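You operate a simulated robot arm through the tools that you are given. There is no shell and no other tool.

Carry out the task below with a simulated robot arm. There is one attempt and no reset: what you move stays moved.

## Task
Switch the mains off, lift the guard away, grease the top of the drum bearing and refit the guard.
Fine: rest the guard on the belt; use the yellow brush and grease pot; put the brush back in its cup. Set down upright: yellow grease brush. A coat counts when it lies all over at full strength: go over it till it gets no stronger.

Only the result counts: the job must be done as asked and must still hold three seconds after the hand-in. Knocking over, shifting, dropping, spilling or breaking anything else fails it.

## Robot
A 7-joint arm with a two-finger parallel gripper, fixed in place. Base frame: the origin is on the floor under the middle of its stand, x ahead of it, y to its left, z up. Lengths are in cm, angles in degrees, forces in N, time in s.
It reaches about 124.7 cm from its shoulder. Its first joint turns from -132.0 to 132.0 degrees. Payload 3.91 kg.
Tool frame: the origin (TCP) lies between the finger pads and is the grasp point; the fingertips stand 3 cm ahead of it; z points along the fingers, y is the line along which they close. Largest opening 11 cm; finger width 2, thickness 1; the body of the gripper, 4.8 by 11.2 cm, starts 5.5 cm behind the TCP.
Orientation is that of the tool frame in the base frame, as a unit quaternion [x, y, z, w]. With the fingers straight down and closing along the base's y, the tool's x points along the base's -x, its y along +y and its z along -z.

## Interface
- The arm moves only by the tool nudge_tool. Its argument "motion" is a list of rows, each a list of 7 numbers: the opening in per cent of the stroke, from 0 (shut) to 100 (fully open), then the shift along the tool's x, y, z in units of 300 mm (1.0 is 300 mm), then the turn, a rotation vector about the tool's x, y, z in units of 45 degrees (1.0 is 45 degrees). In form: [[claw, dx, dy, dz, wx, wy, wz], ...]. A call has 1 to 20 rows; each row is the pose to reach, as a shift and turn from the pose commanded when the call began, along the tool's axes at that moment. A call with a number of a shift or a turn outside -1 to 1 is refused whole. Rows are played at 5 a second. More than 5 cm and 8.6 degrees between two rows, or a gripper value outside its range, and nothing of the call is played. A pose out of reach is approached as far as the arm can. The call stops where the force on the tool passes 40 N (or 10 N more than at its start, if that is more) or the arm is blocked; 0.2 s more then pass. Each finger travels about 10.8 cm/s and halts on what it meets, pressing with about 21 N; the grip force reading is that of the motor and also rises with nothing between the fingers. The clock runs only during rows and for 0.2 s after the last one: add rows that repeat a pose to give the fingers time. It gives the time, the measured TCP pose, the force on the tool (base axes), the opening and the grip force at its end, in the units of the frame above (readings bear some noise), with the torque about the TCP (base axes, N m) and any sound that the robot's microphone picked up.
- Cameras (640 x 400 px; columns grow to the right, rows downward): "scene" is fixed at [22.18, 50.13, 118.12]; the picture's right is [0.96, 0.29, 0.00], its down [0.27, -0.89, -0.38] and it looks along [-0.11, 0.36, -0.93] (base axes); focal length 214 px, centre (320, 200). "wrist" rides on the gripper at [7.2, 1.7, -10.3] in the tool frame; the picture's right is [-0.23, 0.97, 0.00], its down [-0.76, -0.18, -0.62] and it looks along [-0.61, -0.14, 0.78] (tool axes); focal length 222 px, centre (320, 200). There is no depth. A picture from a camera that has moved, and an enlarged one, comes with that camera's place and axes in the base frame and with its lens.
- capture(camera): a new picture of that camera. The clock stands still meanwhile.
- zoom(camera, box): a new picture of the part [left, top, right, bottom] of that camera's present view, enlarged. The clock stands still meanwhile.
- sign_off(): hands the job in; it is judged then, once.

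Places have to be worked out from the pictures, the camera data and where the tool is seen. Open the gripper and draw the arm clear of the work before you hand the job in, unless the task says otherwise.

The tools are called after "Emit:" as a command line: name --pt "numbers of a row" for each row, then --argument value for the rest, lists and objects as JSON in quotes. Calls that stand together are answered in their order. nudge_tool: Moves the arm, as the interface text tells. Its arguments: {"type":"object","properties":{"motion":{"type":"array","items":{"type":"array","items":{"type":"number"}}}},"required":["motion"]} The other tools are called the same way: capture (camera) takes a picture; zoom (camera, box) takes an enlarged picture of a part of a camera's view; sign_off () hands the job in.

At the start:

```text
t: 0.0
tcp_pos: [36.18, 34.33, 153.23]
tool_rot: [0.0, 1.0, 0.001, 0.0]
wrist_force: [0.3, 0.2, -0.2]
torque: [-0.02, -0.01, 0.02]
gripper_width: 11.01
grasp_force: 0.1
```

scene: 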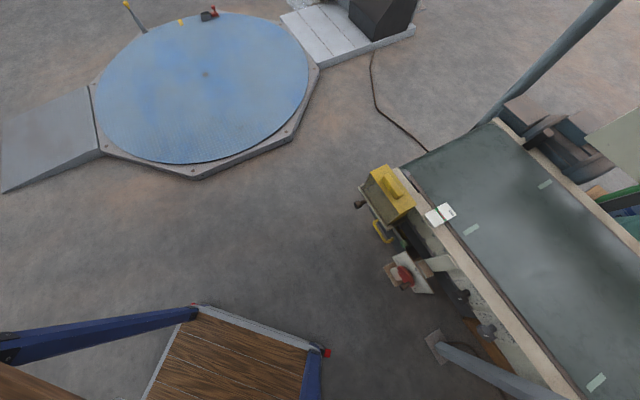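
wrist: 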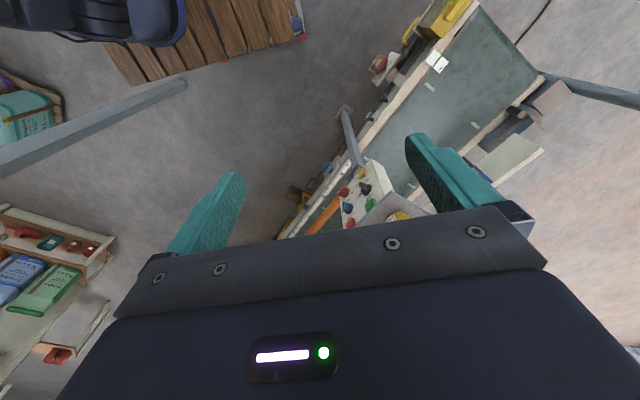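

The first pictures show a conveyor on the right with a yellow guard at its end and a control panel nearby. I'll take enlarged views to identify the things.

Emit:
zoom --camera "scene" --box '[340, 140, 500, 240]'

Emit:
zoom --camera "scene" --box '[360, 220, 520, 320]'

Emit:
zoom --camera "wrist" --box '[270, 0, 590, 240]'

Emit:
zoom --camera "scene" --box '[480, 80, 640, 240]'

```text
4.00 times, centred on (420, 190) of scene
camera zoom: at [22.18, 50.13, 118.12], right [0.96, 0.29, 0.0], down [0.27, -0.89, -0.38], along [-0.11, 0.36, -0.93], focal length 858 px, centre (-80, 240)
```

zoom: 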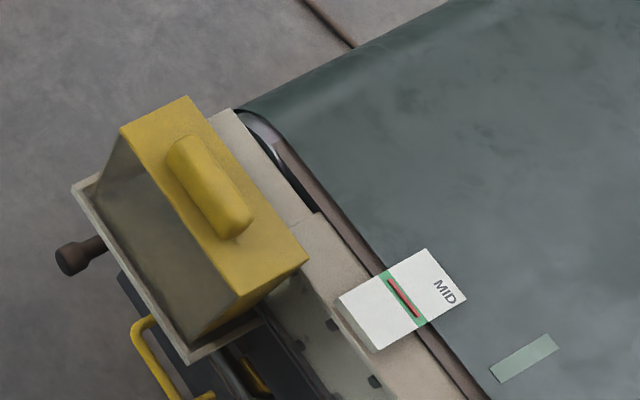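

```text
4.00 times, centred on (440, 270) of scene
camera zoom: at [22.18, 50.13, 118.12], right [0.96, 0.29, 0.0], down [0.27, -0.89, -0.38], along [-0.11, 0.36, -0.93], focal length 858 px, centre (-160, -80)
```

zoom: 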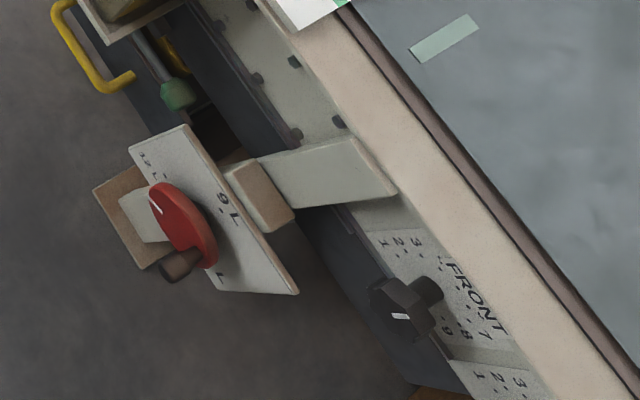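

```text
1.67 times, centred on (430, 120) of wrist
camera zoom: at [28.97, 35.98, 163.69], right [0.23, 0.97, 0.0], down [0.76, -0.18, 0.62], along [0.61, -0.14, -0.78], focal length 370 px, centre (137, 333)
```

zoom: 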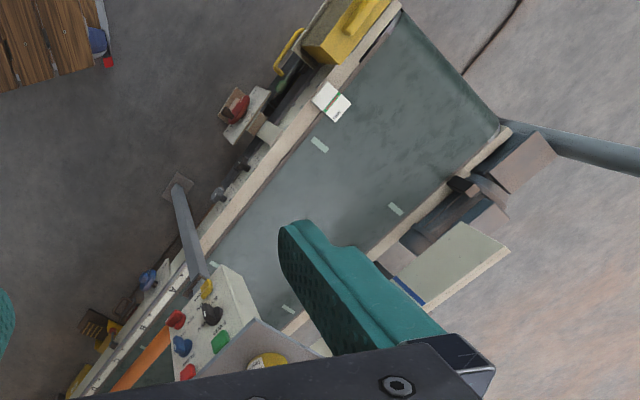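

```text
2.50 times, centred on (560, 160) of scene
camera zoom: at [22.18, 50.13, 118.12], right [0.96, 0.29, 0.0], down [0.27, -0.89, -0.38], along [-0.11, 0.36, -0.93], focal length 536 px, centre (-280, 300)
```

zoom: 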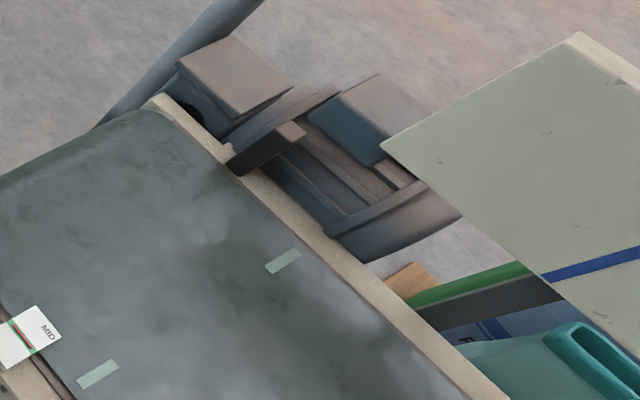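

The MID card triangulates to about (54, 84, 49) and the guard handle to about (37, 89, 49). I'll turn the hand toward +y so the wrist camera looks at the conveyor.

Emit:
nudge_tool --pt "100 0 0 0 0 0 -0.17" --pt "100 0 0 0 0 0 -0.34" --pt "100 0 0 0 0 0 -0.51" --pt "100 0 0 0 0 0 -0.68" --pt "100 0 0 0 0 0 -0.85" --pt "100 0 0 0 0 0 -1.0"

Emit:
capture --camera "wrist"

Emit:
capture --camera "scene"

```text
t: 1.4
tcp_pos: [36.28, 34.35, 153.43]
tool_rot: [-0.383, 0.924, 0.001, 0.0]
wrist_force: [0.0, 0.6, 0.2]
torque: [0.01, -0.03, 0.01]
gripper_width: 11.02
grasp_force: 0.0
```

```text
taken
camera wrist: at [29.94, 30.34, 163.71], right [-0.53, 0.85, 0.0], down [0.66, 0.41, 0.62], along [0.53, 0.33, -0.78], focal length 222 px, centre (320, 200)
```

wrist: 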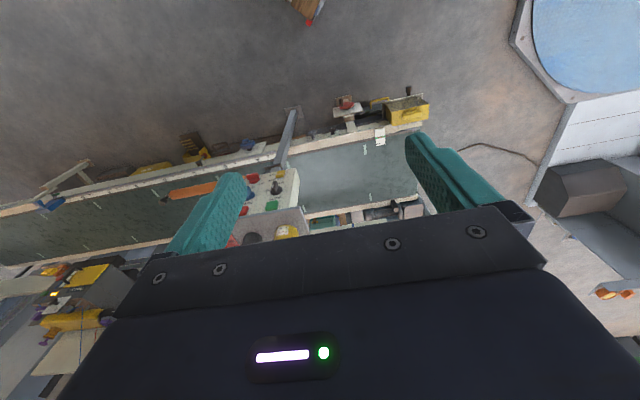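

```text
taken
```

scene: 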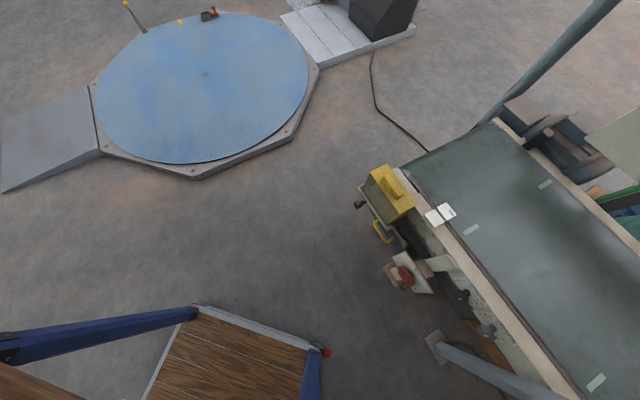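

The conveyor stretches past the robot's front, with a control box on a post and tools at the far end. I'll enlarge parts of this view.

Emit:
zoom --camera "wrist" --box '[0, 120, 240, 270]'

Emit:
zoom --camera "wrist" --box '[220, 80, 440, 260]'

Emit:
zoom --camera "wrist" --box '[0, 240, 160, 400]'

Emit:
zoom --camera "wrist" --box '[140, 100, 310, 240]'

```text
2.67 times, centred on (120, 195) of wrist
camera zoom: at [29.94, 30.34, 163.71], right [-0.53, 0.85, 0.0], down [0.66, 0.41, 0.62], along [0.53, 0.33, -0.78], focal length 592 px, centre (853, 213)
```

zoom: 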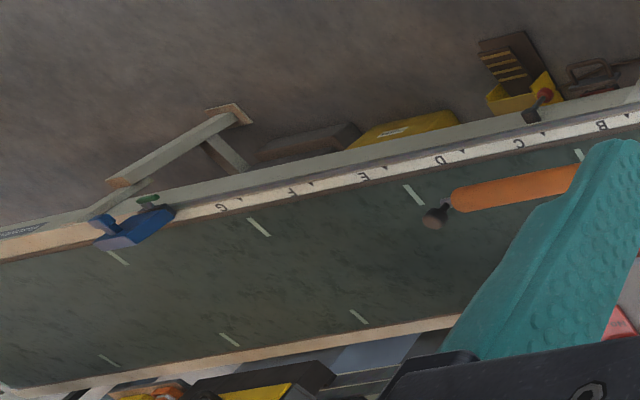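

```text
2.22 times, centred on (330, 170) of wrist
camera zoom: at [29.94, 30.34, 163.71], right [-0.53, 0.85, 0.0], down [0.66, 0.41, 0.62], along [0.53, 0.33, -0.78], focal length 494 px, centre (298, 267)
```

zoom: 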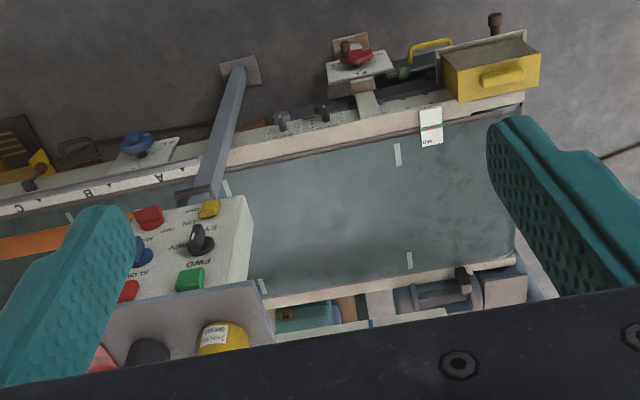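

```text
2.50 times, centred on (80, 320) of wrist
camera zoom: at [29.94, 30.34, 163.71], right [-0.53, 0.85, 0.0], down [0.66, 0.41, 0.62], along [0.53, 0.33, -0.78], focal length 555 px, centre (920, -100)
```

zoom: 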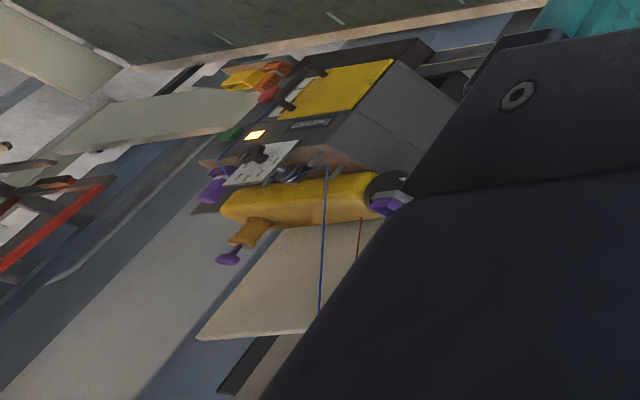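

```text
2.86 times, centred on (225, 170) of wrist
camera zoom: at [29.94, 30.34, 163.71], right [-0.53, 0.85, 0.0], down [0.66, 0.41, 0.62], along [0.53, 0.33, -0.78], focal length 635 px, centre (591, 286)
```

zoom: 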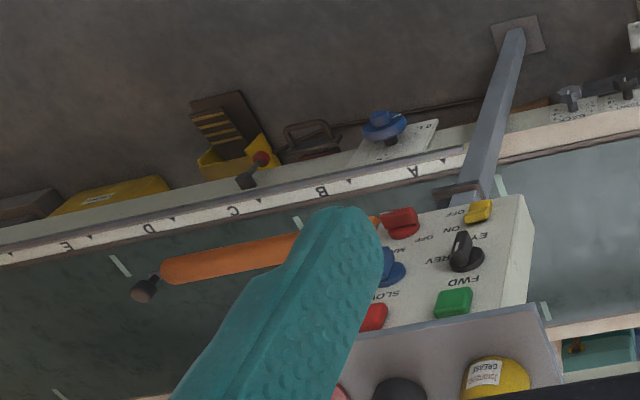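

The button box sits on a post near (82, 42) at about z = 89, with pots behind it. I'll move down and forward to read its labels.

Emit:
nudge_tool --pt "100 -0.059 -0.092 0.09 0 0 0" --pt "100 -0.118 -0.184 0.18 0 0 0" --pt "100 -0.177 -0.276 0.27 0 0 0" --pt "100 -0.236 -0.368 0.36 0 0 0" --pt "100 -0.295 -0.46 0.45 0 0 0" --pt "100 -0.354 -0.552 0.54 0 0 0" --pt "100 -0.413 -0.644 0.63 0 0 0" --pt "100 -0.472 -0.736 0.72 0 0 0" --pt "100 -0.531 -0.828 0.81 0 0 0" --pt "100 -0.59 -0.92 0.9 0 0 0" --pt "100 -0.59 -0.92 0.9 0 0 0"

Emit:
capture --camera "wrist"

Emit:
capture --camera "scene"

```text
t: 3.8
tcp_pos: [68.08, 27.49, 126.54]
tool_rot: [-0.382, 0.924, 0.0, 0.0]
wrist_force: [0.0, 0.9, 0.8]
torque: [-0.05, -0.03, -0.03]
gripper_width: 10.99
grasp_force: 0.0
```

```text
taken
camera wrist: at [61.78, 23.46, 136.93], right [-0.53, 0.85, 0.0], down [0.66, 0.41, 0.62], along [0.53, 0.33, -0.78], focal length 222 px, centre (320, 200)
```

wrist: 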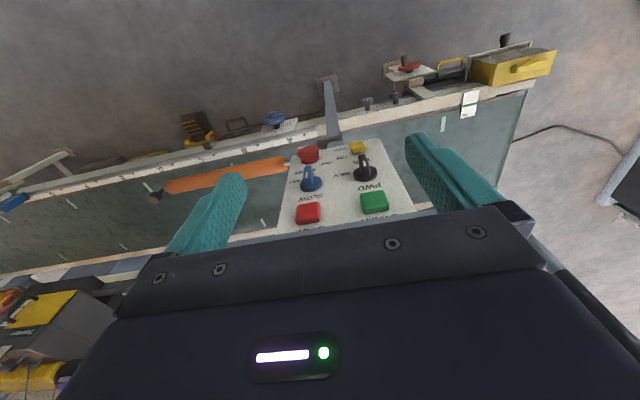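

```text
taken
```

scene: 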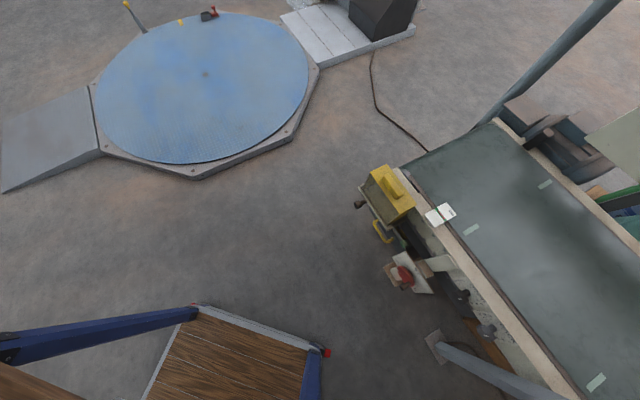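

The panel is now in view between the fingers; I'll enlarge it to read the labels.

Emit:
zoom --camera "wrist" --box '[270, 125, 430, 225]'

Emit:
zoom --camera "wrist" --box '[360, 20, 600, 170]'

Emit:
zoom --camera "wrist" --box '[0, 240, 140, 400]'

Emit:
zoom --camera "wrist" --box '[0, 80, 300, 270]'

```text
4.00 times, centred on (350, 175) of wrist
camera zoom: at [61.78, 23.46, 136.93], right [-0.53, 0.85, 0.0], down [0.66, 0.41, 0.62], along [0.53, 0.33, -0.78], focal length 888 px, centre (200, 300)
```

zoom: 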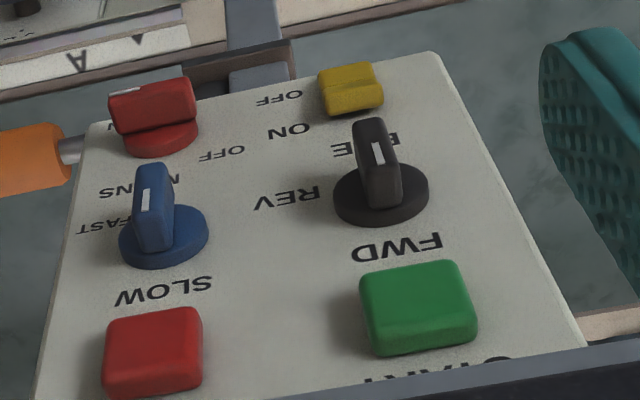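

```text
2.67 times, centred on (480, 95) of wrist
camera zoom: at [61.78, 23.46, 136.93], right [-0.53, 0.85, 0.0], down [0.66, 0.41, 0.62], along [0.53, 0.33, -0.78], focal length 592 px, centre (-107, 480)
```

zoom: 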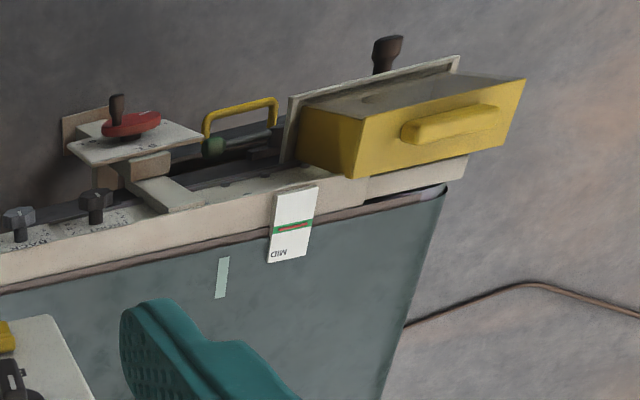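

```text
2.50 times, centred on (70, 320) of wrist
camera zoom: at [61.78, 23.46, 136.93], right [-0.53, 0.85, 0.0], down [0.66, 0.41, 0.62], along [0.53, 0.33, -0.78], focal length 555 px, centre (945, -100)
```

zoom: 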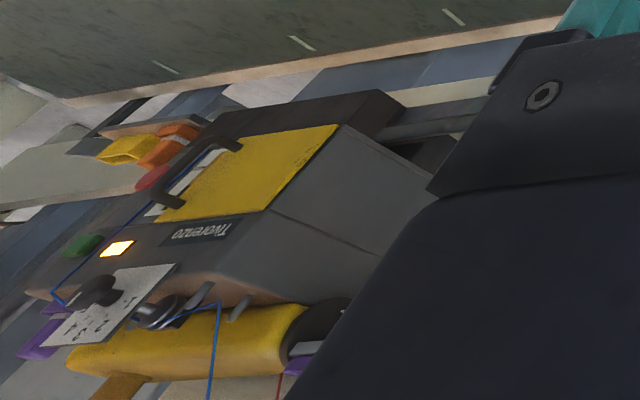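

```text
2.11 times, centred on (150, 175) of wrist
camera zoom: at [61.78, 23.46, 136.93], right [-0.53, 0.85, 0.0], down [0.66, 0.41, 0.62], along [0.53, 0.33, -0.78], focal length 468 px, centre (678, 253)
```

zoom: 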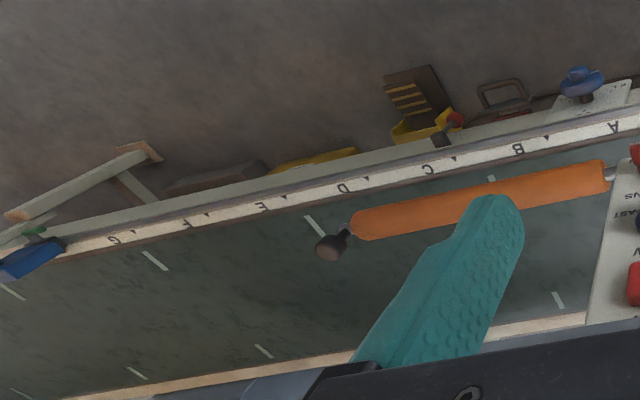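

The red rotary knob is marked MAINS with ON/OFF. I'll zoom in more tightly on it and on the other controls.

Emit:
zoom --camera "wrist" --box '[285, 135, 349, 175]'

Emit:
zoom --camera "wrist" --box '[335, 135, 399, 175]'

Emit:
zoom --camera "wrist" --box '[460, 30, 560, 130]'

```text
10.00 times, centred on (317, 155) of wrist
camera zoom: at [61.78, 23.46, 136.93], right [-0.53, 0.85, 0.0], down [0.66, 0.41, 0.62], along [0.53, 0.33, -0.78], focal length 2221 px, centre (350, 650)
```

zoom: 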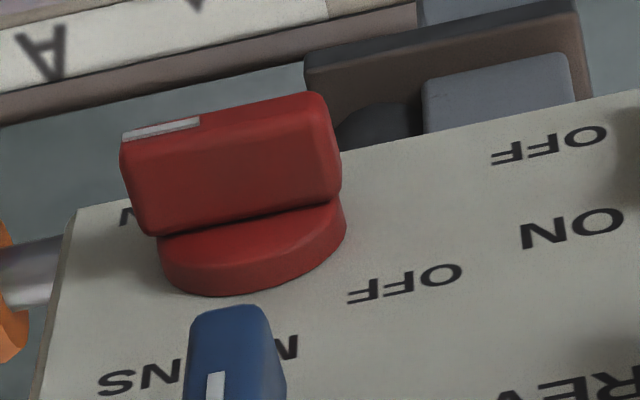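

```text
10.00 times, centred on (367, 155) of wrist
camera zoom: at [61.78, 23.46, 136.93], right [-0.53, 0.85, 0.0], down [0.66, 0.41, 0.62], along [0.53, 0.33, -0.78], focal length 2221 px, centre (-150, 650)
```

zoom: 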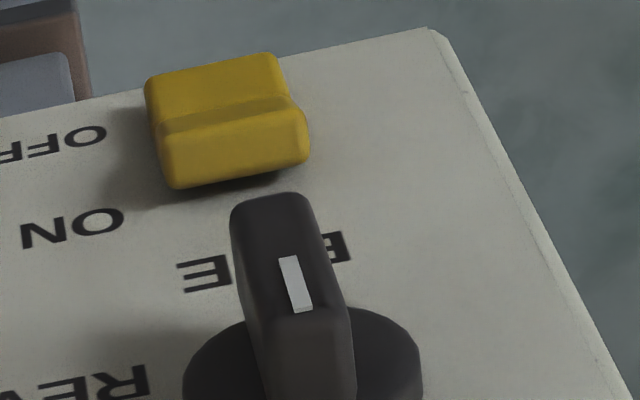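

```text
4.00 times, centred on (510, 80) of wrist
camera zoom: at [61.78, 23.46, 136.93], right [-0.53, 0.85, 0.0], down [0.66, 0.41, 0.62], along [0.53, 0.33, -0.78], focal length 888 px, centre (-440, 680)
```

zoom: 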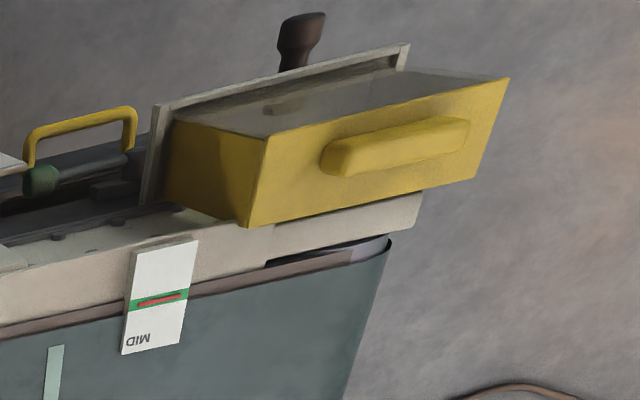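

The mark on the MAINS knob points to the ON side. I'll move further forward to see the pots and brushes behind the panel.

Emit:
nudge_tool --pt "100 -0.12 -0.024 -0.033 0 0 0" --pt "100 -0.24 -0.048 -0.066 0 0 0" --pt "100 -0.36 -0.072 -0.1 0 0 0" --pt "100 -0.48 -0.096 -0.133 0 0 0" --pt "100 -0.6 -0.118 -0.167 0 0 0" --pt "100 -0.6 -0.118 -0.167 0 0 0"

Emit:
capture --camera "wrist"

```text
t: 5.2
tcp_pos: [83.34, 37.47, 131.43]
tool_rot: [-0.383, 0.924, 0.0, 0.0]
wrist_force: [-0.4, -0.5, 0.0]
torque: [0.0, -0.02, 0.02]
gripper_width: 10.98
grasp_force: 0.2
```

```text
taken
camera wrist: at [77.02, 33.56, 141.77], right [-0.53, 0.85, 0.0], down [0.66, 0.41, 0.62], along [0.53, 0.33, -0.78], focal length 222 px, centre (320, 200)
```

wrist: 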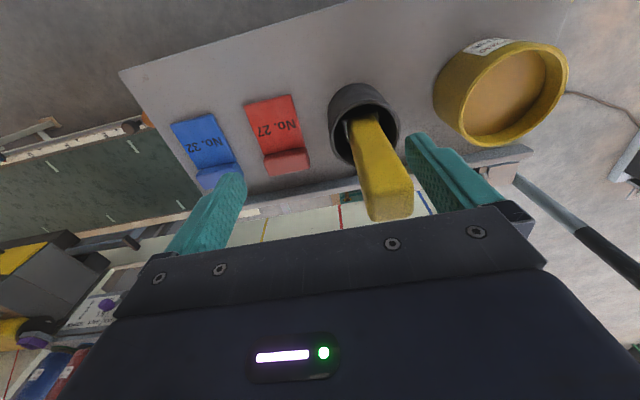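

There's a shelf here at roughly z = 120 with the yellow pot, a black cup holding the yellow brush and two tags, and it's close under the hand. I'll rise straight up and back for a safer look.

Emit:
nudge_tool --pt "100 0 0 -0.13 0 0 0" --pt "100 0 0 -0.26 0 0 0" --pt "100 0.1 0 -0.39 0 0 0" --pt "100 0.2 0 -0.5 0 0 0" --pt "100 0.3 0 -0.5 0 0 0" --pt "100 0.3 0 -0.5 0 0 0"

Emit:
capture --camera "wrist"

```text
t: 6.6
tcp_pos: [77.1, 31.22, 146.34]
tool_rot: [-0.383, 0.924, 0.0, 0.0]
wrist_force: [-0.3, 0.6, -0.7]
torque: [0.02, 0.0, 0.0]
gripper_width: 11.03
grasp_force: 0.2
```

```text
taken
camera wrist: at [70.86, 27.1, 156.7], right [-0.53, 0.85, 0.0], down [0.66, 0.41, 0.62], along [0.53, 0.33, -0.78], focal length 222 px, centre (320, 200)
```

wrist: 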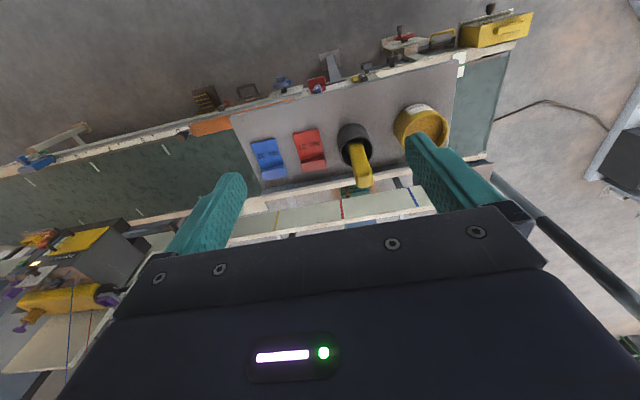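

I'll enlarge the shelf region to see the pot, cup and brush clearly and triangulate them.

Emit:
zoom --camera "wrist" --box '[300, 70, 460, 190]'

Emit:
zoom --camera "wrist" --box '[220, 70, 360, 200]'

Emit:
zoom --camera "wrist" --box '[440, 0, 560, 80]'

Emit:
capture --camera "scene"

```text
3.33 times, centred on (380, 130) of wrist
camera zoom: at [70.86, 27.1, 156.7], right [-0.53, 0.85, 0.0], down [0.66, 0.41, 0.62], along [0.53, 0.33, -0.78], focal length 740 px, centre (120, 433)
```

zoom: 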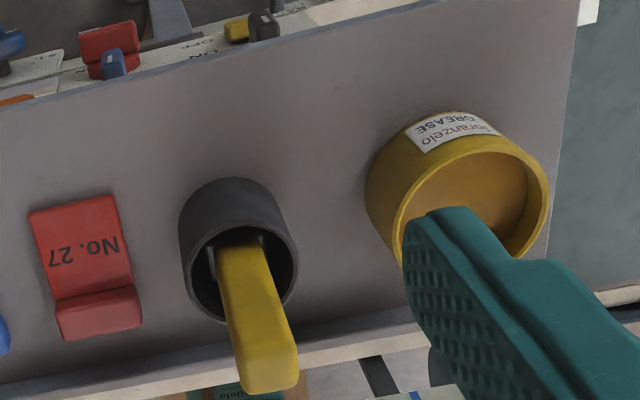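

```text
3.08 times, centred on (290, 135) of wrist
camera zoom: at [70.86, 27.1, 156.7], right [-0.53, 0.85, 0.0], down [0.66, 0.41, 0.62], along [0.53, 0.33, -0.78], focal length 684 px, centre (412, 400)
```

zoom: 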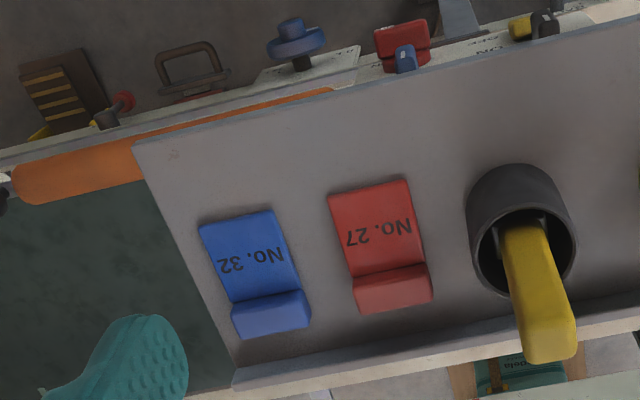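

```text
5.00 times, centred on (500, 40) of wrist
camera zoom: at [70.86, 27.1, 156.7], right [-0.53, 0.85, 0.0], down [0.66, 0.41, 0.62], along [0.53, 0.33, -0.78], focal length 1111 px, centre (-580, 1000)
```

zoom: 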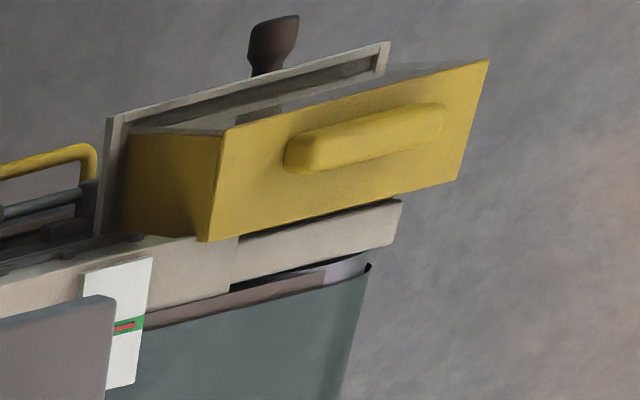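

```text
taken
```

scene: 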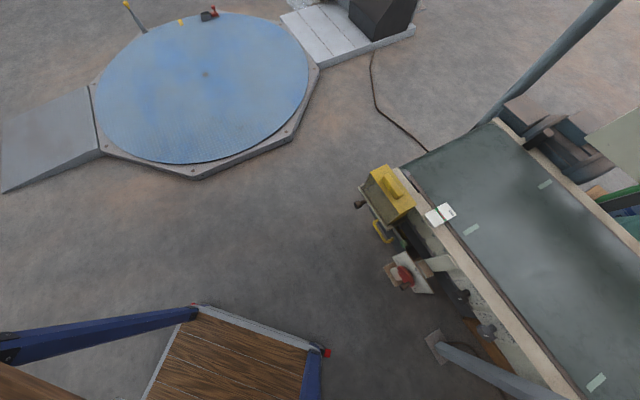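

The shelf's front edge runs along about x + y = 110 at z = 119, and the MAINS knob top is near (81.3, 32.4, 91.8). I'll back off and come down in front of the panel for a face-on look.

Emit:
nudge_tool --pt "100 0.15 0.08 0 0 0 0" --pt "100 0.26 0.156 0.05 0 0 0" --pt "100 0.26 0.156 0.2 0 0 0" --pt "100 0.26 0.156 0.35 0 0 0" --pt "100 0.26 0.156 0.5 0 0 0" --pt "100 0.26 0.156 0.65 0 0 0" --pt "100 0.26 0.156 0.8 0 0 0" --pt "100 0.26 0.156 0.95 0 0 0" --pt "100 0.26 0.156 1.0 0 0 0" --pt "100 0.26 0.156 1.0 0 0 0"

Emit:
capture --camera "wrist"

Emit:
zoom --camera "wrist" --box '[250, 100, 450, 225]'

```text
refused: row 1 steps farther than a row can; nothing moved
```

```text
taken
camera wrist: at [70.86, 27.1, 156.7], right [-0.53, 0.85, 0.0], down [0.66, 0.41, 0.62], along [0.53, 0.33, -0.78], focal length 222 px, centre (320, 200)
```

wrist: 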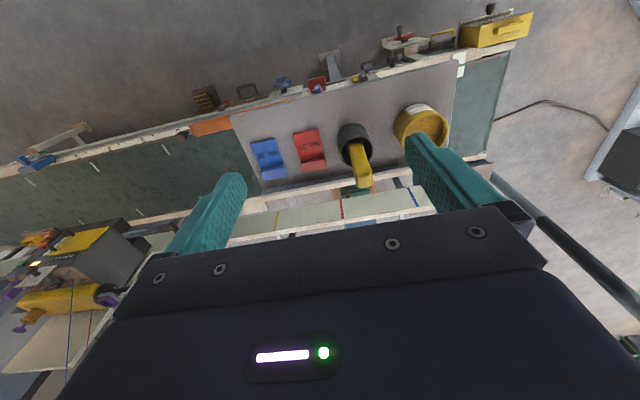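

```text
3.20 times, centred on (350, 162) of wrist
camera zoom: at [70.86, 27.1, 156.7], right [-0.53, 0.85, 0.0], down [0.66, 0.41, 0.62], along [0.53, 0.33, -0.78], focal length 711 px, centre (224, 320)
```

zoom: 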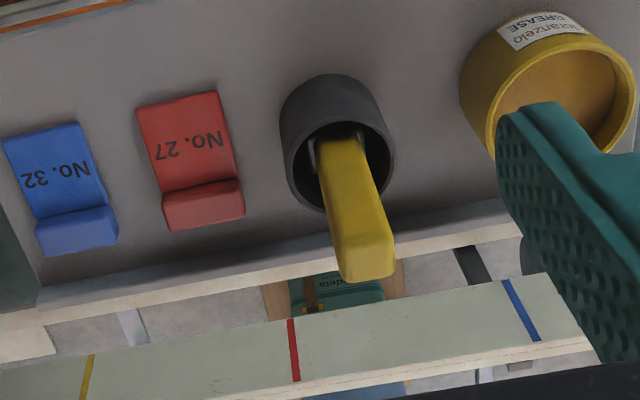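

The first row was slightly over the step limit (5 cm), so nothing moved. I'll resend with smaller steps.

Emit:
nudge_tool --pt "100 0.13 0.06 0 0 0 0" --pt "100 0.24 0.14 0.05 0 0 0" --pt "100 0.26 0.156 0.19 0 0 0" --pt "100 0.26 0.156 0.34 0 0 0" --pt "100 0.26 0.156 0.49 0 0 0" --pt "100 0.26 0.156 0.64 0 0 0" --pt "100 0.26 0.156 0.79 0 0 0" --pt "100 0.26 0.156 0.94 0 0 0" --pt "100 0.26 0.156 1.0 0 0 0" --pt "100 0.26 0.156 1.0 0 0 0"

Emit:
capture --camera "wrist"

Emit:
zoom --camera "wrist" --box '[250, 100, 450, 225]'

```text
t: 8.8
tcp_pos: [68.28, 28.92, 116.23]
tool_rot: [-0.383, 0.924, 0.001, 0.0]
wrist_force: [-0.5, 0.5, 0.0]
torque: [-0.01, 0.01, 0.02]
gripper_width: 10.99
grasp_force: 0.0
```

```text
taken
camera wrist: at [61.9, 24.96, 126.67], right [-0.53, 0.85, 0.0], down [0.66, 0.41, 0.62], along [0.53, 0.33, -0.78], focal length 222 px, centre (320, 200)
```

wrist: 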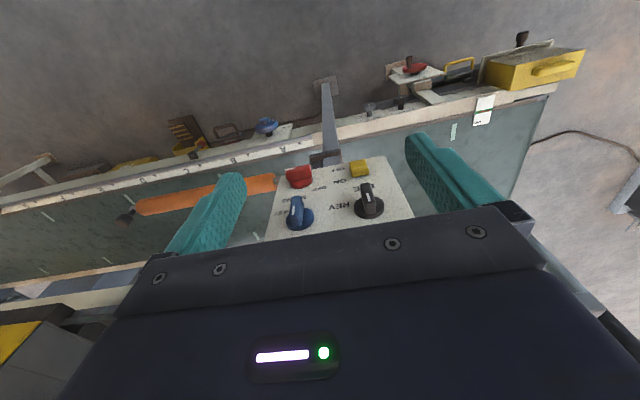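

```text
3.20 times, centred on (350, 162) of wrist
camera zoom: at [61.9, 24.96, 126.67], right [-0.53, 0.85, 0.0], down [0.66, 0.41, 0.62], along [0.53, 0.33, -0.78], focal length 711 px, centre (224, 320)
```

zoom: 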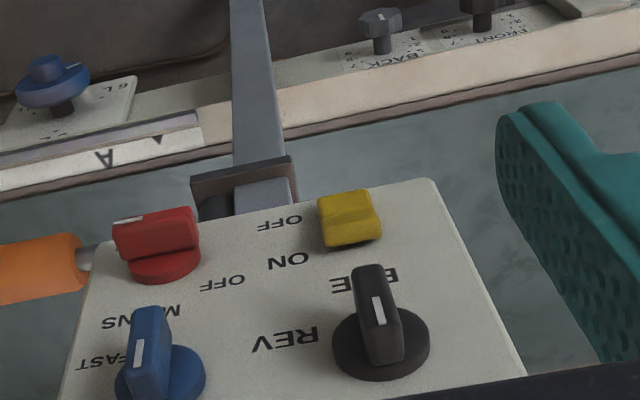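

The knob's ON label is still hidden behind it, so I'll turn and lower the camera for a more direct view of the MAINS knob from another angle.

Emit:
nudge_tool --pt "100 -0.02 0 0.1 0 0 0.12" --pt "100 -0.04 0 0.2 0 0 0.25" --pt "100 -0.06 0 0.3 0 0 0.37" --pt "100 -0.08 -0.01 0.4 0 0 0.49" --pt "100 -0.08 -0.01 0.4 0 0 0.49"

Emit:
capture --camera "wrist"

Emit:
zoom --camera "wrist" --box '[260, 140, 420, 240]'

```text
t: 10.0
tcp_pos: [70.16, 30.5, 104.4]
tool_rot: [-0.198, 0.98, 0.0, 0.0]
wrist_force: [0.8, -0.2, 0.2]
torque: [-0.04, -0.01, 0.0]
gripper_width: 11.01
grasp_force: 0.2
```

```text
taken
camera wrist: at [62.87, 29.3, 114.8], right [-0.17, 0.99, 0.0], down [0.77, 0.13, 0.62], along [0.61, 0.11, -0.78], focal length 222 px, centre (320, 200)
```

wrist: 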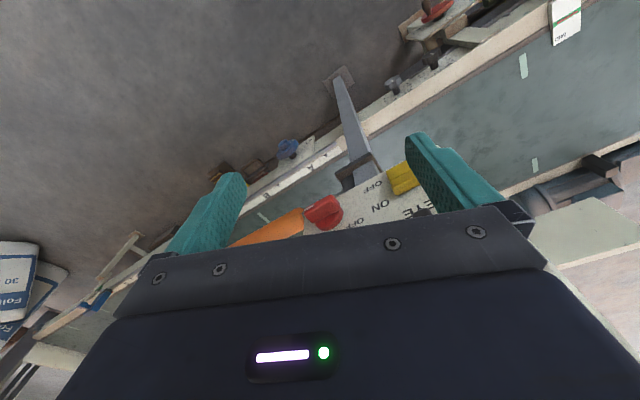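

```text
4.00 times, centred on (340, 190) of wrist
camera zoom: at [62.87, 29.3, 114.8], right [-0.17, 0.99, 0.0], down [0.77, 0.13, 0.62], along [0.61, 0.11, -0.78], focal length 888 px, centre (240, 240)
```

zoom: 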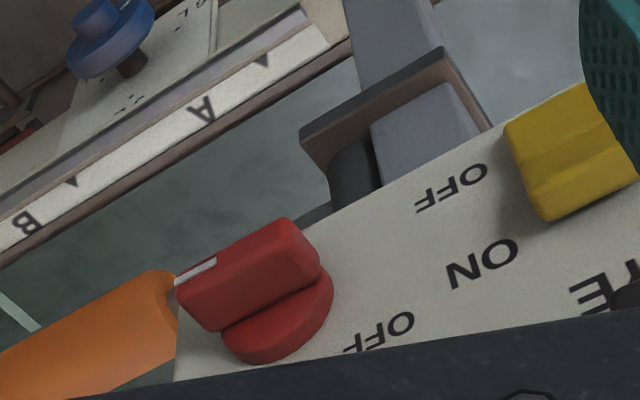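

The panel turns out to be vertical, in the plane x + y ≈ 118 facing the robot, with the MAINS knob centred near z = 92 and sticking out about 3 cm. I'll first square the hand up to the panel, then pitch it so the camera looks at the panel face-on.

Emit:
nudge_tool --pt "100 0.03 -0.06 0.04 0 0 -0.12" --pt "100 0.06 -0.12 0.08 0 0 -0.25" --pt "100 0.09 -0.18 0.12 0 0 -0.37" --pt "100 0.11 -0.243 0.147 0 0 -0.49" --pt "100 0.11 -0.243 0.147 0 0 -0.49"

```text
t: 11.2
tcp_pos: [69.97, 22.57, 100.0]
tool_rot: [-0.383, 0.924, 0.0, -0.001]
wrist_force: [-0.2, 0.6, -0.2]
torque: [-0.02, 0.01, -0.02]
gripper_width: 11.02
grasp_force: 0.0
```

Now I pitch the fingers forward by 45° while lowering a little, clear of the panel.

Emit:
nudge_tool --pt "100 -0.01 0 0.04 0 -0.17 0" --pt "100 -0.02 0 0.08 0 -0.34 0" --pt "100 -0.03 0 0.12 0 -0.51 0" --pt "100 -0.04 0 0.16 0 -0.68 0" --pt "100 -0.055 0 0.2 0 -0.84 0" --pt "100 -0.066 0 0.24 0 -1.0 0" --pt "100 -0.066 0 0.24 0 -1.0 0"

Emit:
capture --camera "wrist"

Emit:
zoom --camera "wrist" --box '[220, 100, 420, 225]'

```text
t: 12.8
tcp_pos: [71.31, 23.97, 92.77]
tool_rot: [-0.353, 0.853, 0.147, 0.355]
wrist_force: [-0.3, 0.3, 0.1]
torque: [0.02, -0.02, -0.01]
gripper_width: 11.0
grasp_force: 0.0
```

```text
taken
camera wrist: at [61.36, 16.29, 94.99], right [-0.58, 0.8, 0.16], down [0.19, -0.06, 0.98], along [0.79, 0.59, -0.12], focal length 222 px, centre (320, 200)
```

wrist: 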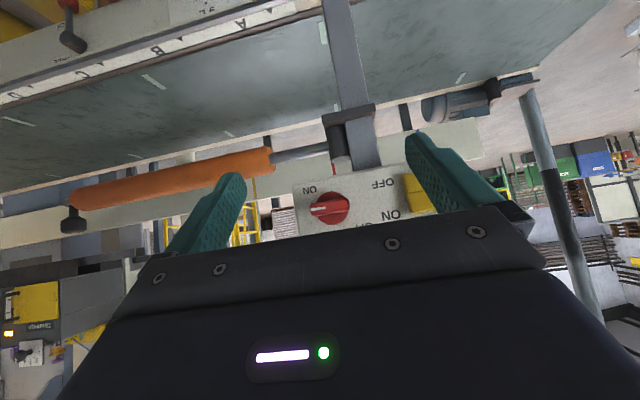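

```text
3.20 times, centred on (320, 162) of wrist
camera zoom: at [61.36, 16.29, 94.99], right [-0.58, 0.8, 0.16], down [0.19, -0.06, 0.98], along [0.79, 0.59, -0.12], focal length 711 px, centre (320, 320)
```

zoom: 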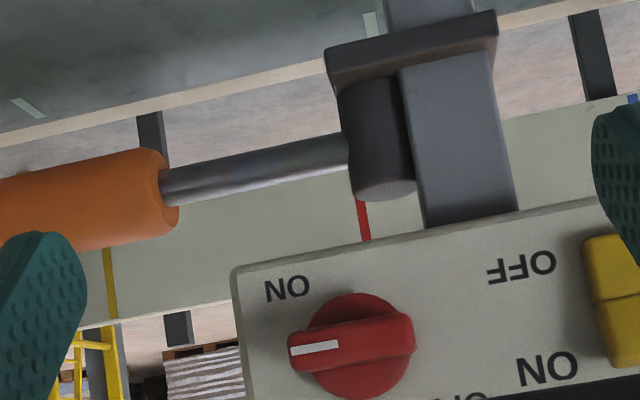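

Face-on view confirms the knob at about (81.2, 32.4, 92.5), bar horizontal with the mark toward ON (lower right), and OFF up-left. I pitch the remaining 45° so the fingers point straight at the panel.

Emit:
nudge_tool --pt "100 0 0 0 0 -0.17 0" --pt "100 0 0 0 0 -0.34 0" --pt "100 0 0 0 0 -0.51 0" --pt "100 0 0 0 0 -0.68 0" --pt "100 0 0 0 0 -0.84 0" --pt "100 0 0 0 0 -1.0 0" --pt "100 0 0 0 0 -1.0 0"

Emit:
nudge_tool --pt "100 0 0 0 0 0 0.17" --pt "100 0 0 0 0 0 0.34" --pt "100 0 0 0 0 0 0.51" --pt "100 0 0 0 0 0 0.68" --pt "100 0 0 0 0 0 0.84" --pt "100 0 0 0 0 0 1.0" --pt "100 0 0 0 0 0 1.0"

Emit:
nudge_tool --pt "100 0 0 0 0 0 0.17" --pt "100 0 0 0 0 0 0.34" --pt "100 0 0 0 0 0 0.51" --pt "100 0 0 0 0 0 0.68" --pt "100 0 0 0 0 0 0.84" --pt "100 0 0 0 0 0 1.0" --pt "100 0 0 0 0 0 1.0"

Emit:
capture --camera "wrist"

```text
t: 14.4
tcp_pos: [71.47, 23.9, 92.76]
tool_rot: [-0.27, 0.653, 0.271, 0.654]
wrist_force: [0.8, -0.4, -0.1]
torque: [0.02, 0.01, 0.02]
gripper_width: 10.99
grasp_force: 0.1
```

```text
t: 16.0
tcp_pos: [71.37, 23.99, 92.82]
tool_rot: [0.0, 0.707, 0.501, 0.499]
wrist_force: [-0.2, 0.6, -0.1]
torque: [0.0, -0.02, -0.01]
gripper_width: 10.99
grasp_force: 0.1
```

```text
t: 17.6
tcp_pos: [71.39, 23.82, 92.8]
tool_rot: [0.271, 0.653, 0.653, 0.271]
wrist_force: [0.3, 0.0, -0.4]
torque: [-0.01, -0.01, -0.02]
gripper_width: 11.0
grasp_force: 0.1
```

```text
taken
camera wrist: at [58.98, 21.61, 94.47], right [0.16, -0.16, 0.97], down [0.1, -0.98, -0.18], along [0.98, 0.12, -0.14], focal length 222 px, centre (320, 200)
```

wrist: 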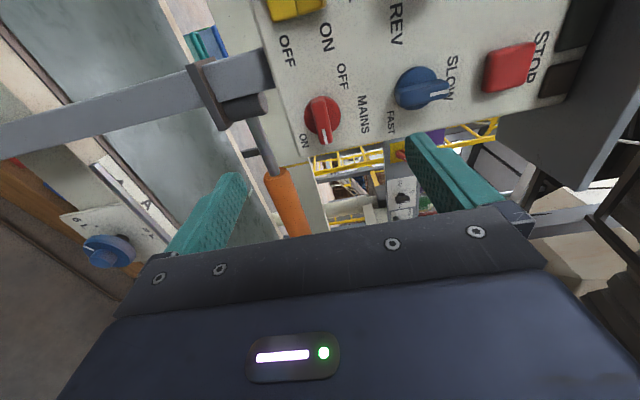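

The tool is now horizontal with the fingers set to close vertically across the knob bar. I zoom in on the knob to refine its place before approaching.

Emit:
zoom --camera "wrist" --box '[272, 40, 400, 170]'

```text
3.08 times, centred on (336, 105) of wrist
camera zoom: at [58.98, 21.61, 94.47], right [0.16, -0.16, 0.97], down [0.1, -0.98, -0.18], along [0.98, 0.12, -0.14], focal length 684 px, centre (271, 492)
```

zoom: 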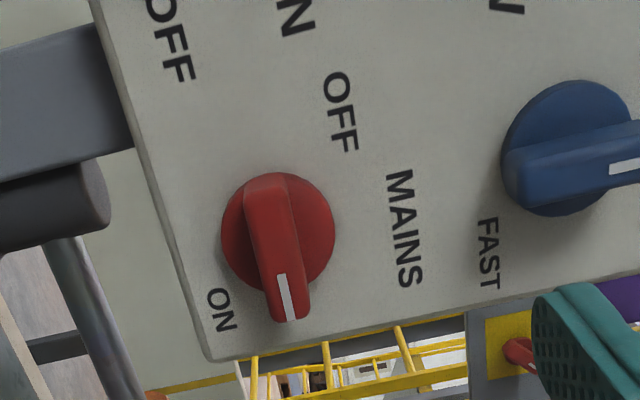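

The knob bar is about 1.5 cm thick, centred near (81.1, 32.5, 92.7). I part-close the fingers and move straight in so the tips straddle the bar.

Emit:
nudge_tool --pt "60 -0.027 -0.003 0.05 0 0 0" --pt "45 -0.027 -0.003 0.13 0 0 0" --pt "45 -0.027 -0.003 0.21 0 0 0" --pt "45 -0.027 -0.003 0.28 0 0 0" --pt "45 -0.027 -0.003 0.33 0 0 0" --pt "45 -0.027 -0.003 0.365 0 0 0" --pt "45 -0.027 -0.003 0.365 0 0 0"

Emit:
capture --camera "wrist"

```text
t: 19.2
tcp_pos: [79.7, 31.05, 92.67]
tool_rot: [0.27, 0.654, 0.653, 0.27]
wrist_force: [-0.6, 0.1, 0.4]
torque: [0.0, 0.01, -0.01]
gripper_width: 4.95
grasp_force: 0.0
```

```text
taken
camera wrist: at [67.38, 28.86, 94.41], right [0.16, -0.16, 0.97], down [0.1, -0.98, -0.18], along [0.98, 0.12, -0.14], focal length 222 px, centre (320, 200)
```

wrist: 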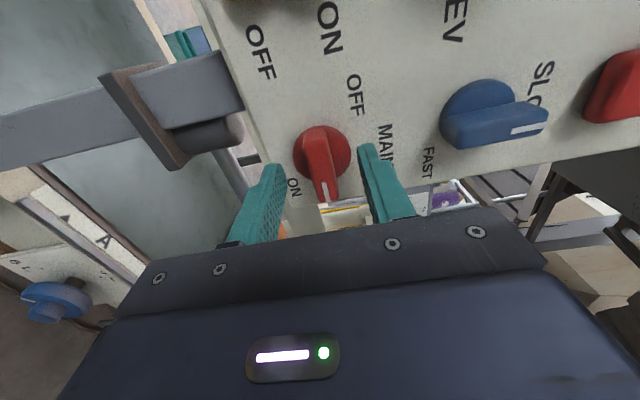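

The fingertips straddle the knob; I zoom to check alignment before closing.

Emit:
zoom --camera "wrist" --box '[240, 100, 400, 230]'

```text
3.08 times, centred on (320, 165) of wrist
camera zoom: at [67.38, 28.86, 94.41], right [0.16, -0.16, 0.97], down [0.1, -0.98, -0.18], along [0.98, 0.12, -0.14], focal length 684 px, centre (320, 308)
```

zoom: 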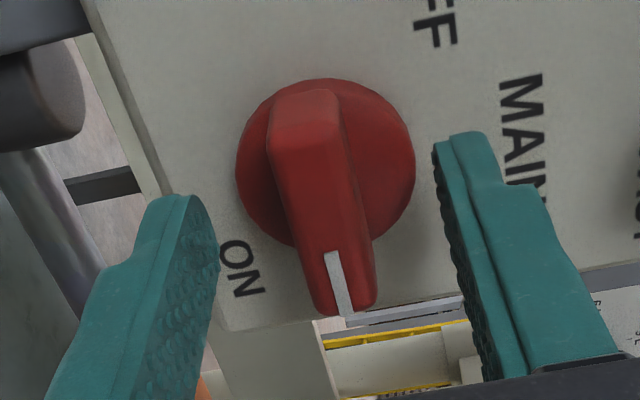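

Alignment is good. I move 3 mm deeper and close on the bar.

Emit:
nudge_tool --pt "45 0 0 0.012 0 0 0" --pt "30 0 0 0.012 0 0 0" --pt "15 0 0 0.012 0 0 0" --pt "8 0 0 0.012 0 0 0" --pt "8 0 0 0.012 0 0 0"

Emit:
zoom --camera "wrist" --box '[240, 100, 400, 230]'

```text
t: 20.4
tcp_pos: [80.11, 31.41, 92.74]
tool_rot: [0.27, 0.653, 0.654, 0.272]
wrist_force: [2.3, 0.5, 16.3]
torque: [0.04, -0.01, 0.11]
gripper_width: 1.48
grasp_force: 44.7
```

```text
3.08 times, centred on (320, 165) of wrist
camera zoom: at [67.6, 29.09, 94.49], right [0.16, -0.16, 0.97], down [0.1, -0.98, -0.18], along [0.98, 0.12, -0.14], focal length 684 px, centre (320, 308)
```

zoom: 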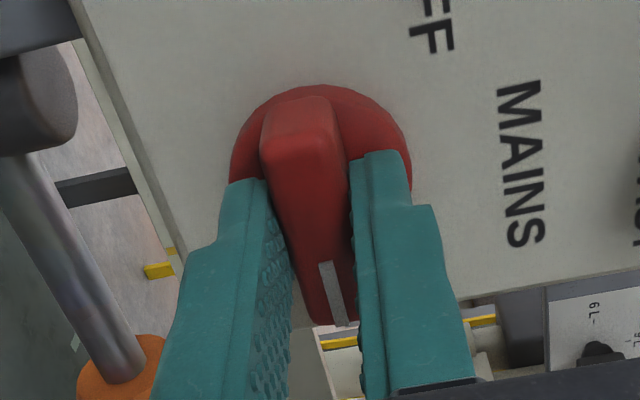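

Gripped at 1.48 cm width, but there is a 16 N upward load, so the bar sits slightly lower than the finger centre. I ease the hand down 1 mm and re-read.

Emit:
nudge_tool --pt "8 0 -0.003 0 0 0 0" --pt "8 0 -0.003 0 0 0 0"

```text
t: 21.0
tcp_pos: [80.05, 31.39, 92.79]
tool_rot: [0.269, 0.653, 0.654, 0.272]
wrist_force: [9.5, 4.1, 31.8]
torque: [0.11, -0.13, 0.23]
gripper_width: 1.48
grasp_force: 45.0
```

Moving down raised the load, so the bar is slightly higher instead. I move up about 1.8 mm to relieve it.

Emit:
nudge_tool --pt "8 0 0.003 0 0 0 0" --pt "8 0 0.006 0 0 0 0" --pt "8 0 0.006 0 0 0 0"

```text
t: 21.8
tcp_pos: [80.05, 31.31, 92.82]
tool_rot: [0.271, 0.654, 0.652, 0.271]
wrist_force: [22.8, 12.1, 25.4]
torque: [0.24, -0.3, 0.34]
gripper_width: 1.47
grasp_force: 45.0
```

Side loads are building up, so I open the fingers a little to let everything relax and read where the hand sits freely.

Emit:
nudge_tool --pt "18 0 0 0 0 0 0" --pt "25 0 0 0 0 0 0" --pt "25 0 0 0 0 0 0"

Emit:
zoom --camera "wrist" --box '[240, 100, 400, 230]'

```text
t: 22.6
tcp_pos: [79.96, 31.31, 92.79]
tool_rot: [0.271, 0.653, 0.654, 0.271]
wrist_force: [0.3, 1.2, 0.5]
torque: [0.03, 0.02, 0.02]
gripper_width: 2.73
grasp_force: 0.1
```

```text
3.08 times, centred on (320, 165) of wrist
camera zoom: at [67.52, 29.09, 94.46], right [0.16, -0.16, 0.97], down [0.1, -0.98, -0.18], along [0.98, 0.12, -0.14], focal length 684 px, centre (320, 308)
```

zoom: 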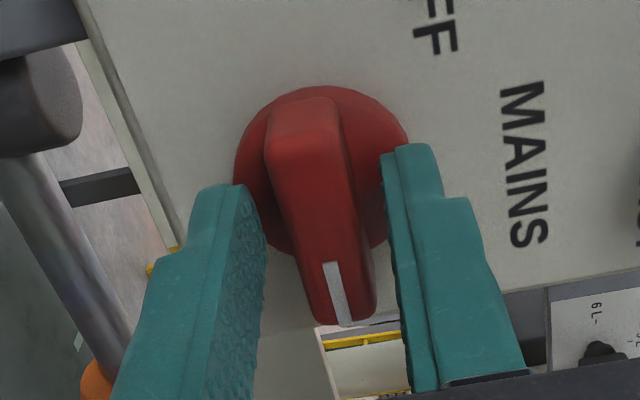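

The hand sits freely at z = 92.8. I close again from here and read the load.

Emit:
nudge_tool --pt "18 0 0 0 0 0 0" --pt "13 0 0 0 0 0 0" --pt "12 0 0 0 0 0 0" --pt "12 0 0 0 0 0 0" --pt "12 0 0 0 0 0 0"

```text
t: 23.8
tcp_pos: [79.9, 31.41, 92.8]
tool_rot: [0.271, 0.653, 0.653, 0.27]
wrist_force: [1.0, -0.1, 6.8]
torque: [0.0, -0.05, 0.14]
gripper_width: 1.5
grasp_force: 44.3
```

Load is now small. I begin turning the knob counter-clockwise (seen from the front) in steps, watching torque and sound.

Emit:
nudge_tool --pt "10 0 0 0 0 0 -0.12" --pt "10 0 0 0 0 0 -0.25" --pt "10 0 0 0 0 0 -0.38" --pt "10 0 0 0 0 0 -0.5" --pt "10 0 0 0 0 0 -0.5"

Emit:
capture --camera "wrist"

```text
t: 25.0
tcp_pos: [79.92, 31.3, 92.71]
tool_rot: [0.137, 0.693, 0.588, 0.394]
wrist_force: [7.3, 1.9, 9.4]
torque: [0.1, -0.05, 0.09]
gripper_width: 1.48
grasp_force: 45.5
```

```text
taken
camera wrist: at [67.47, 29.17, 91.55], right [-0.12, 0.12, 0.99], down [0.1, -0.99, 0.13], along [0.99, 0.12, 0.1], focal length 222 px, centre (320, 200)
```

wrist: 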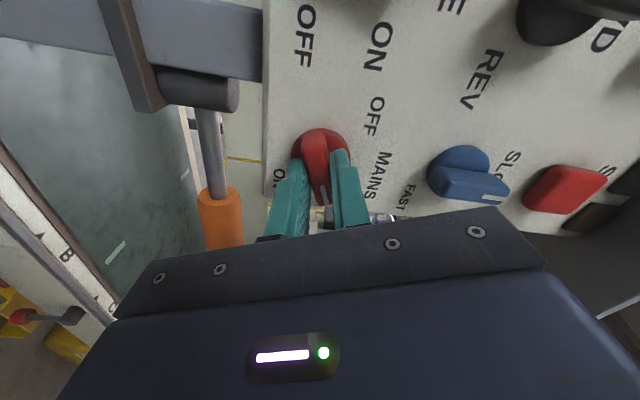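

The knob turns with the fingers. I keep turning.

Emit:
nudge_tool --pt "10 0 0 0 0 0 -0.13" --pt "10 0 0 0 0 0 -0.26" --pt "10 0 0 0 0 0 -0.39" --pt "10 0 0 0 0 0 -0.52" --pt "10 0 0 0 0 0 -0.65" --pt "10 0 0 0 0 0 -0.78" --pt "10 0 0 0 0 0 -0.9" --pt "10 0 0 0 0 0 -1.0" --pt "10 0 0 0 0 0 -1.0"

Emit:
capture --camera "wrist"

```text
t: 27.0
tcp_pos: [80.0, 31.24, 92.72]
tool_rot: [-0.137, 0.694, 0.392, 0.588]
wrist_force: [25.7, 7.3, 11.9]
torque: [0.12, -0.17, -0.23]
gripper_width: 1.49
grasp_force: 45.3
```

```text
taken
camera wrist: at [69.64, 26.99, 86.67], right [-0.57, 0.58, 0.58], down [-0.12, -0.76, 0.64], along [0.81, 0.3, 0.51], focal length 222 px, centre (320, 200)
```

wrist: 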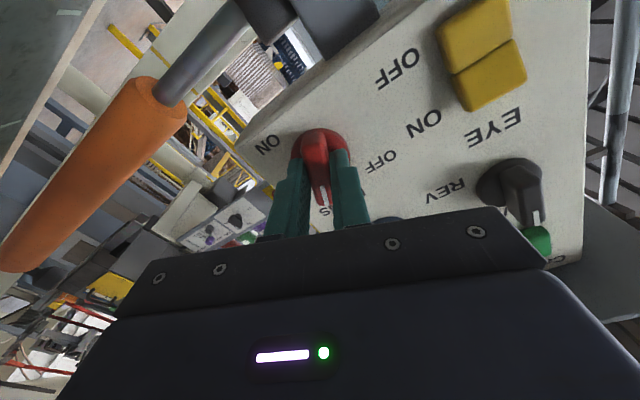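

At 67° the side load has grown to about 29 N, so I shift about a millimetre toward the knob axis to relieve it, then turn the rest.

Emit:
nudge_tool --pt "10 -0.001 -0.003 0.004 0 0 0" --pt "10 -0.001 -0.003 0.004 0 0 -0.1" --pt "10 -0.001 -0.003 0.004 0 0 -0.2" --pt "10 -0.001 -0.003 0.004 0 0 -0.3" --pt "10 -0.001 -0.003 0.004 0 0 -0.4" --pt "10 -0.001 -0.003 0.004 0 0 -0.5" --pt "10 -0.001 -0.003 0.004 0 0 -0.5"

Emit:
capture --camera "wrist"

```text
t: 28.6
tcp_pos: [79.95, 31.17, 92.57]
tool_rot: [-0.271, 0.653, 0.27, 0.653]
wrist_force: [-19.0, -21.0, 8.6]
torque: [0.28, -0.23, 0.01]
gripper_width: 1.48
grasp_force: 45.1
```

```text
taken
camera wrist: at [71.55, 25.08, 85.47], right [-0.69, 0.69, 0.23], down [-0.32, -0.57, 0.76], along [0.65, 0.45, 0.61], focal length 222 px, centre (320, 200)
```

wrist: 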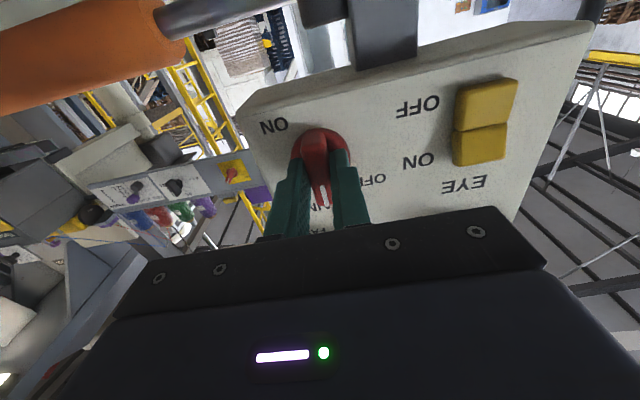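

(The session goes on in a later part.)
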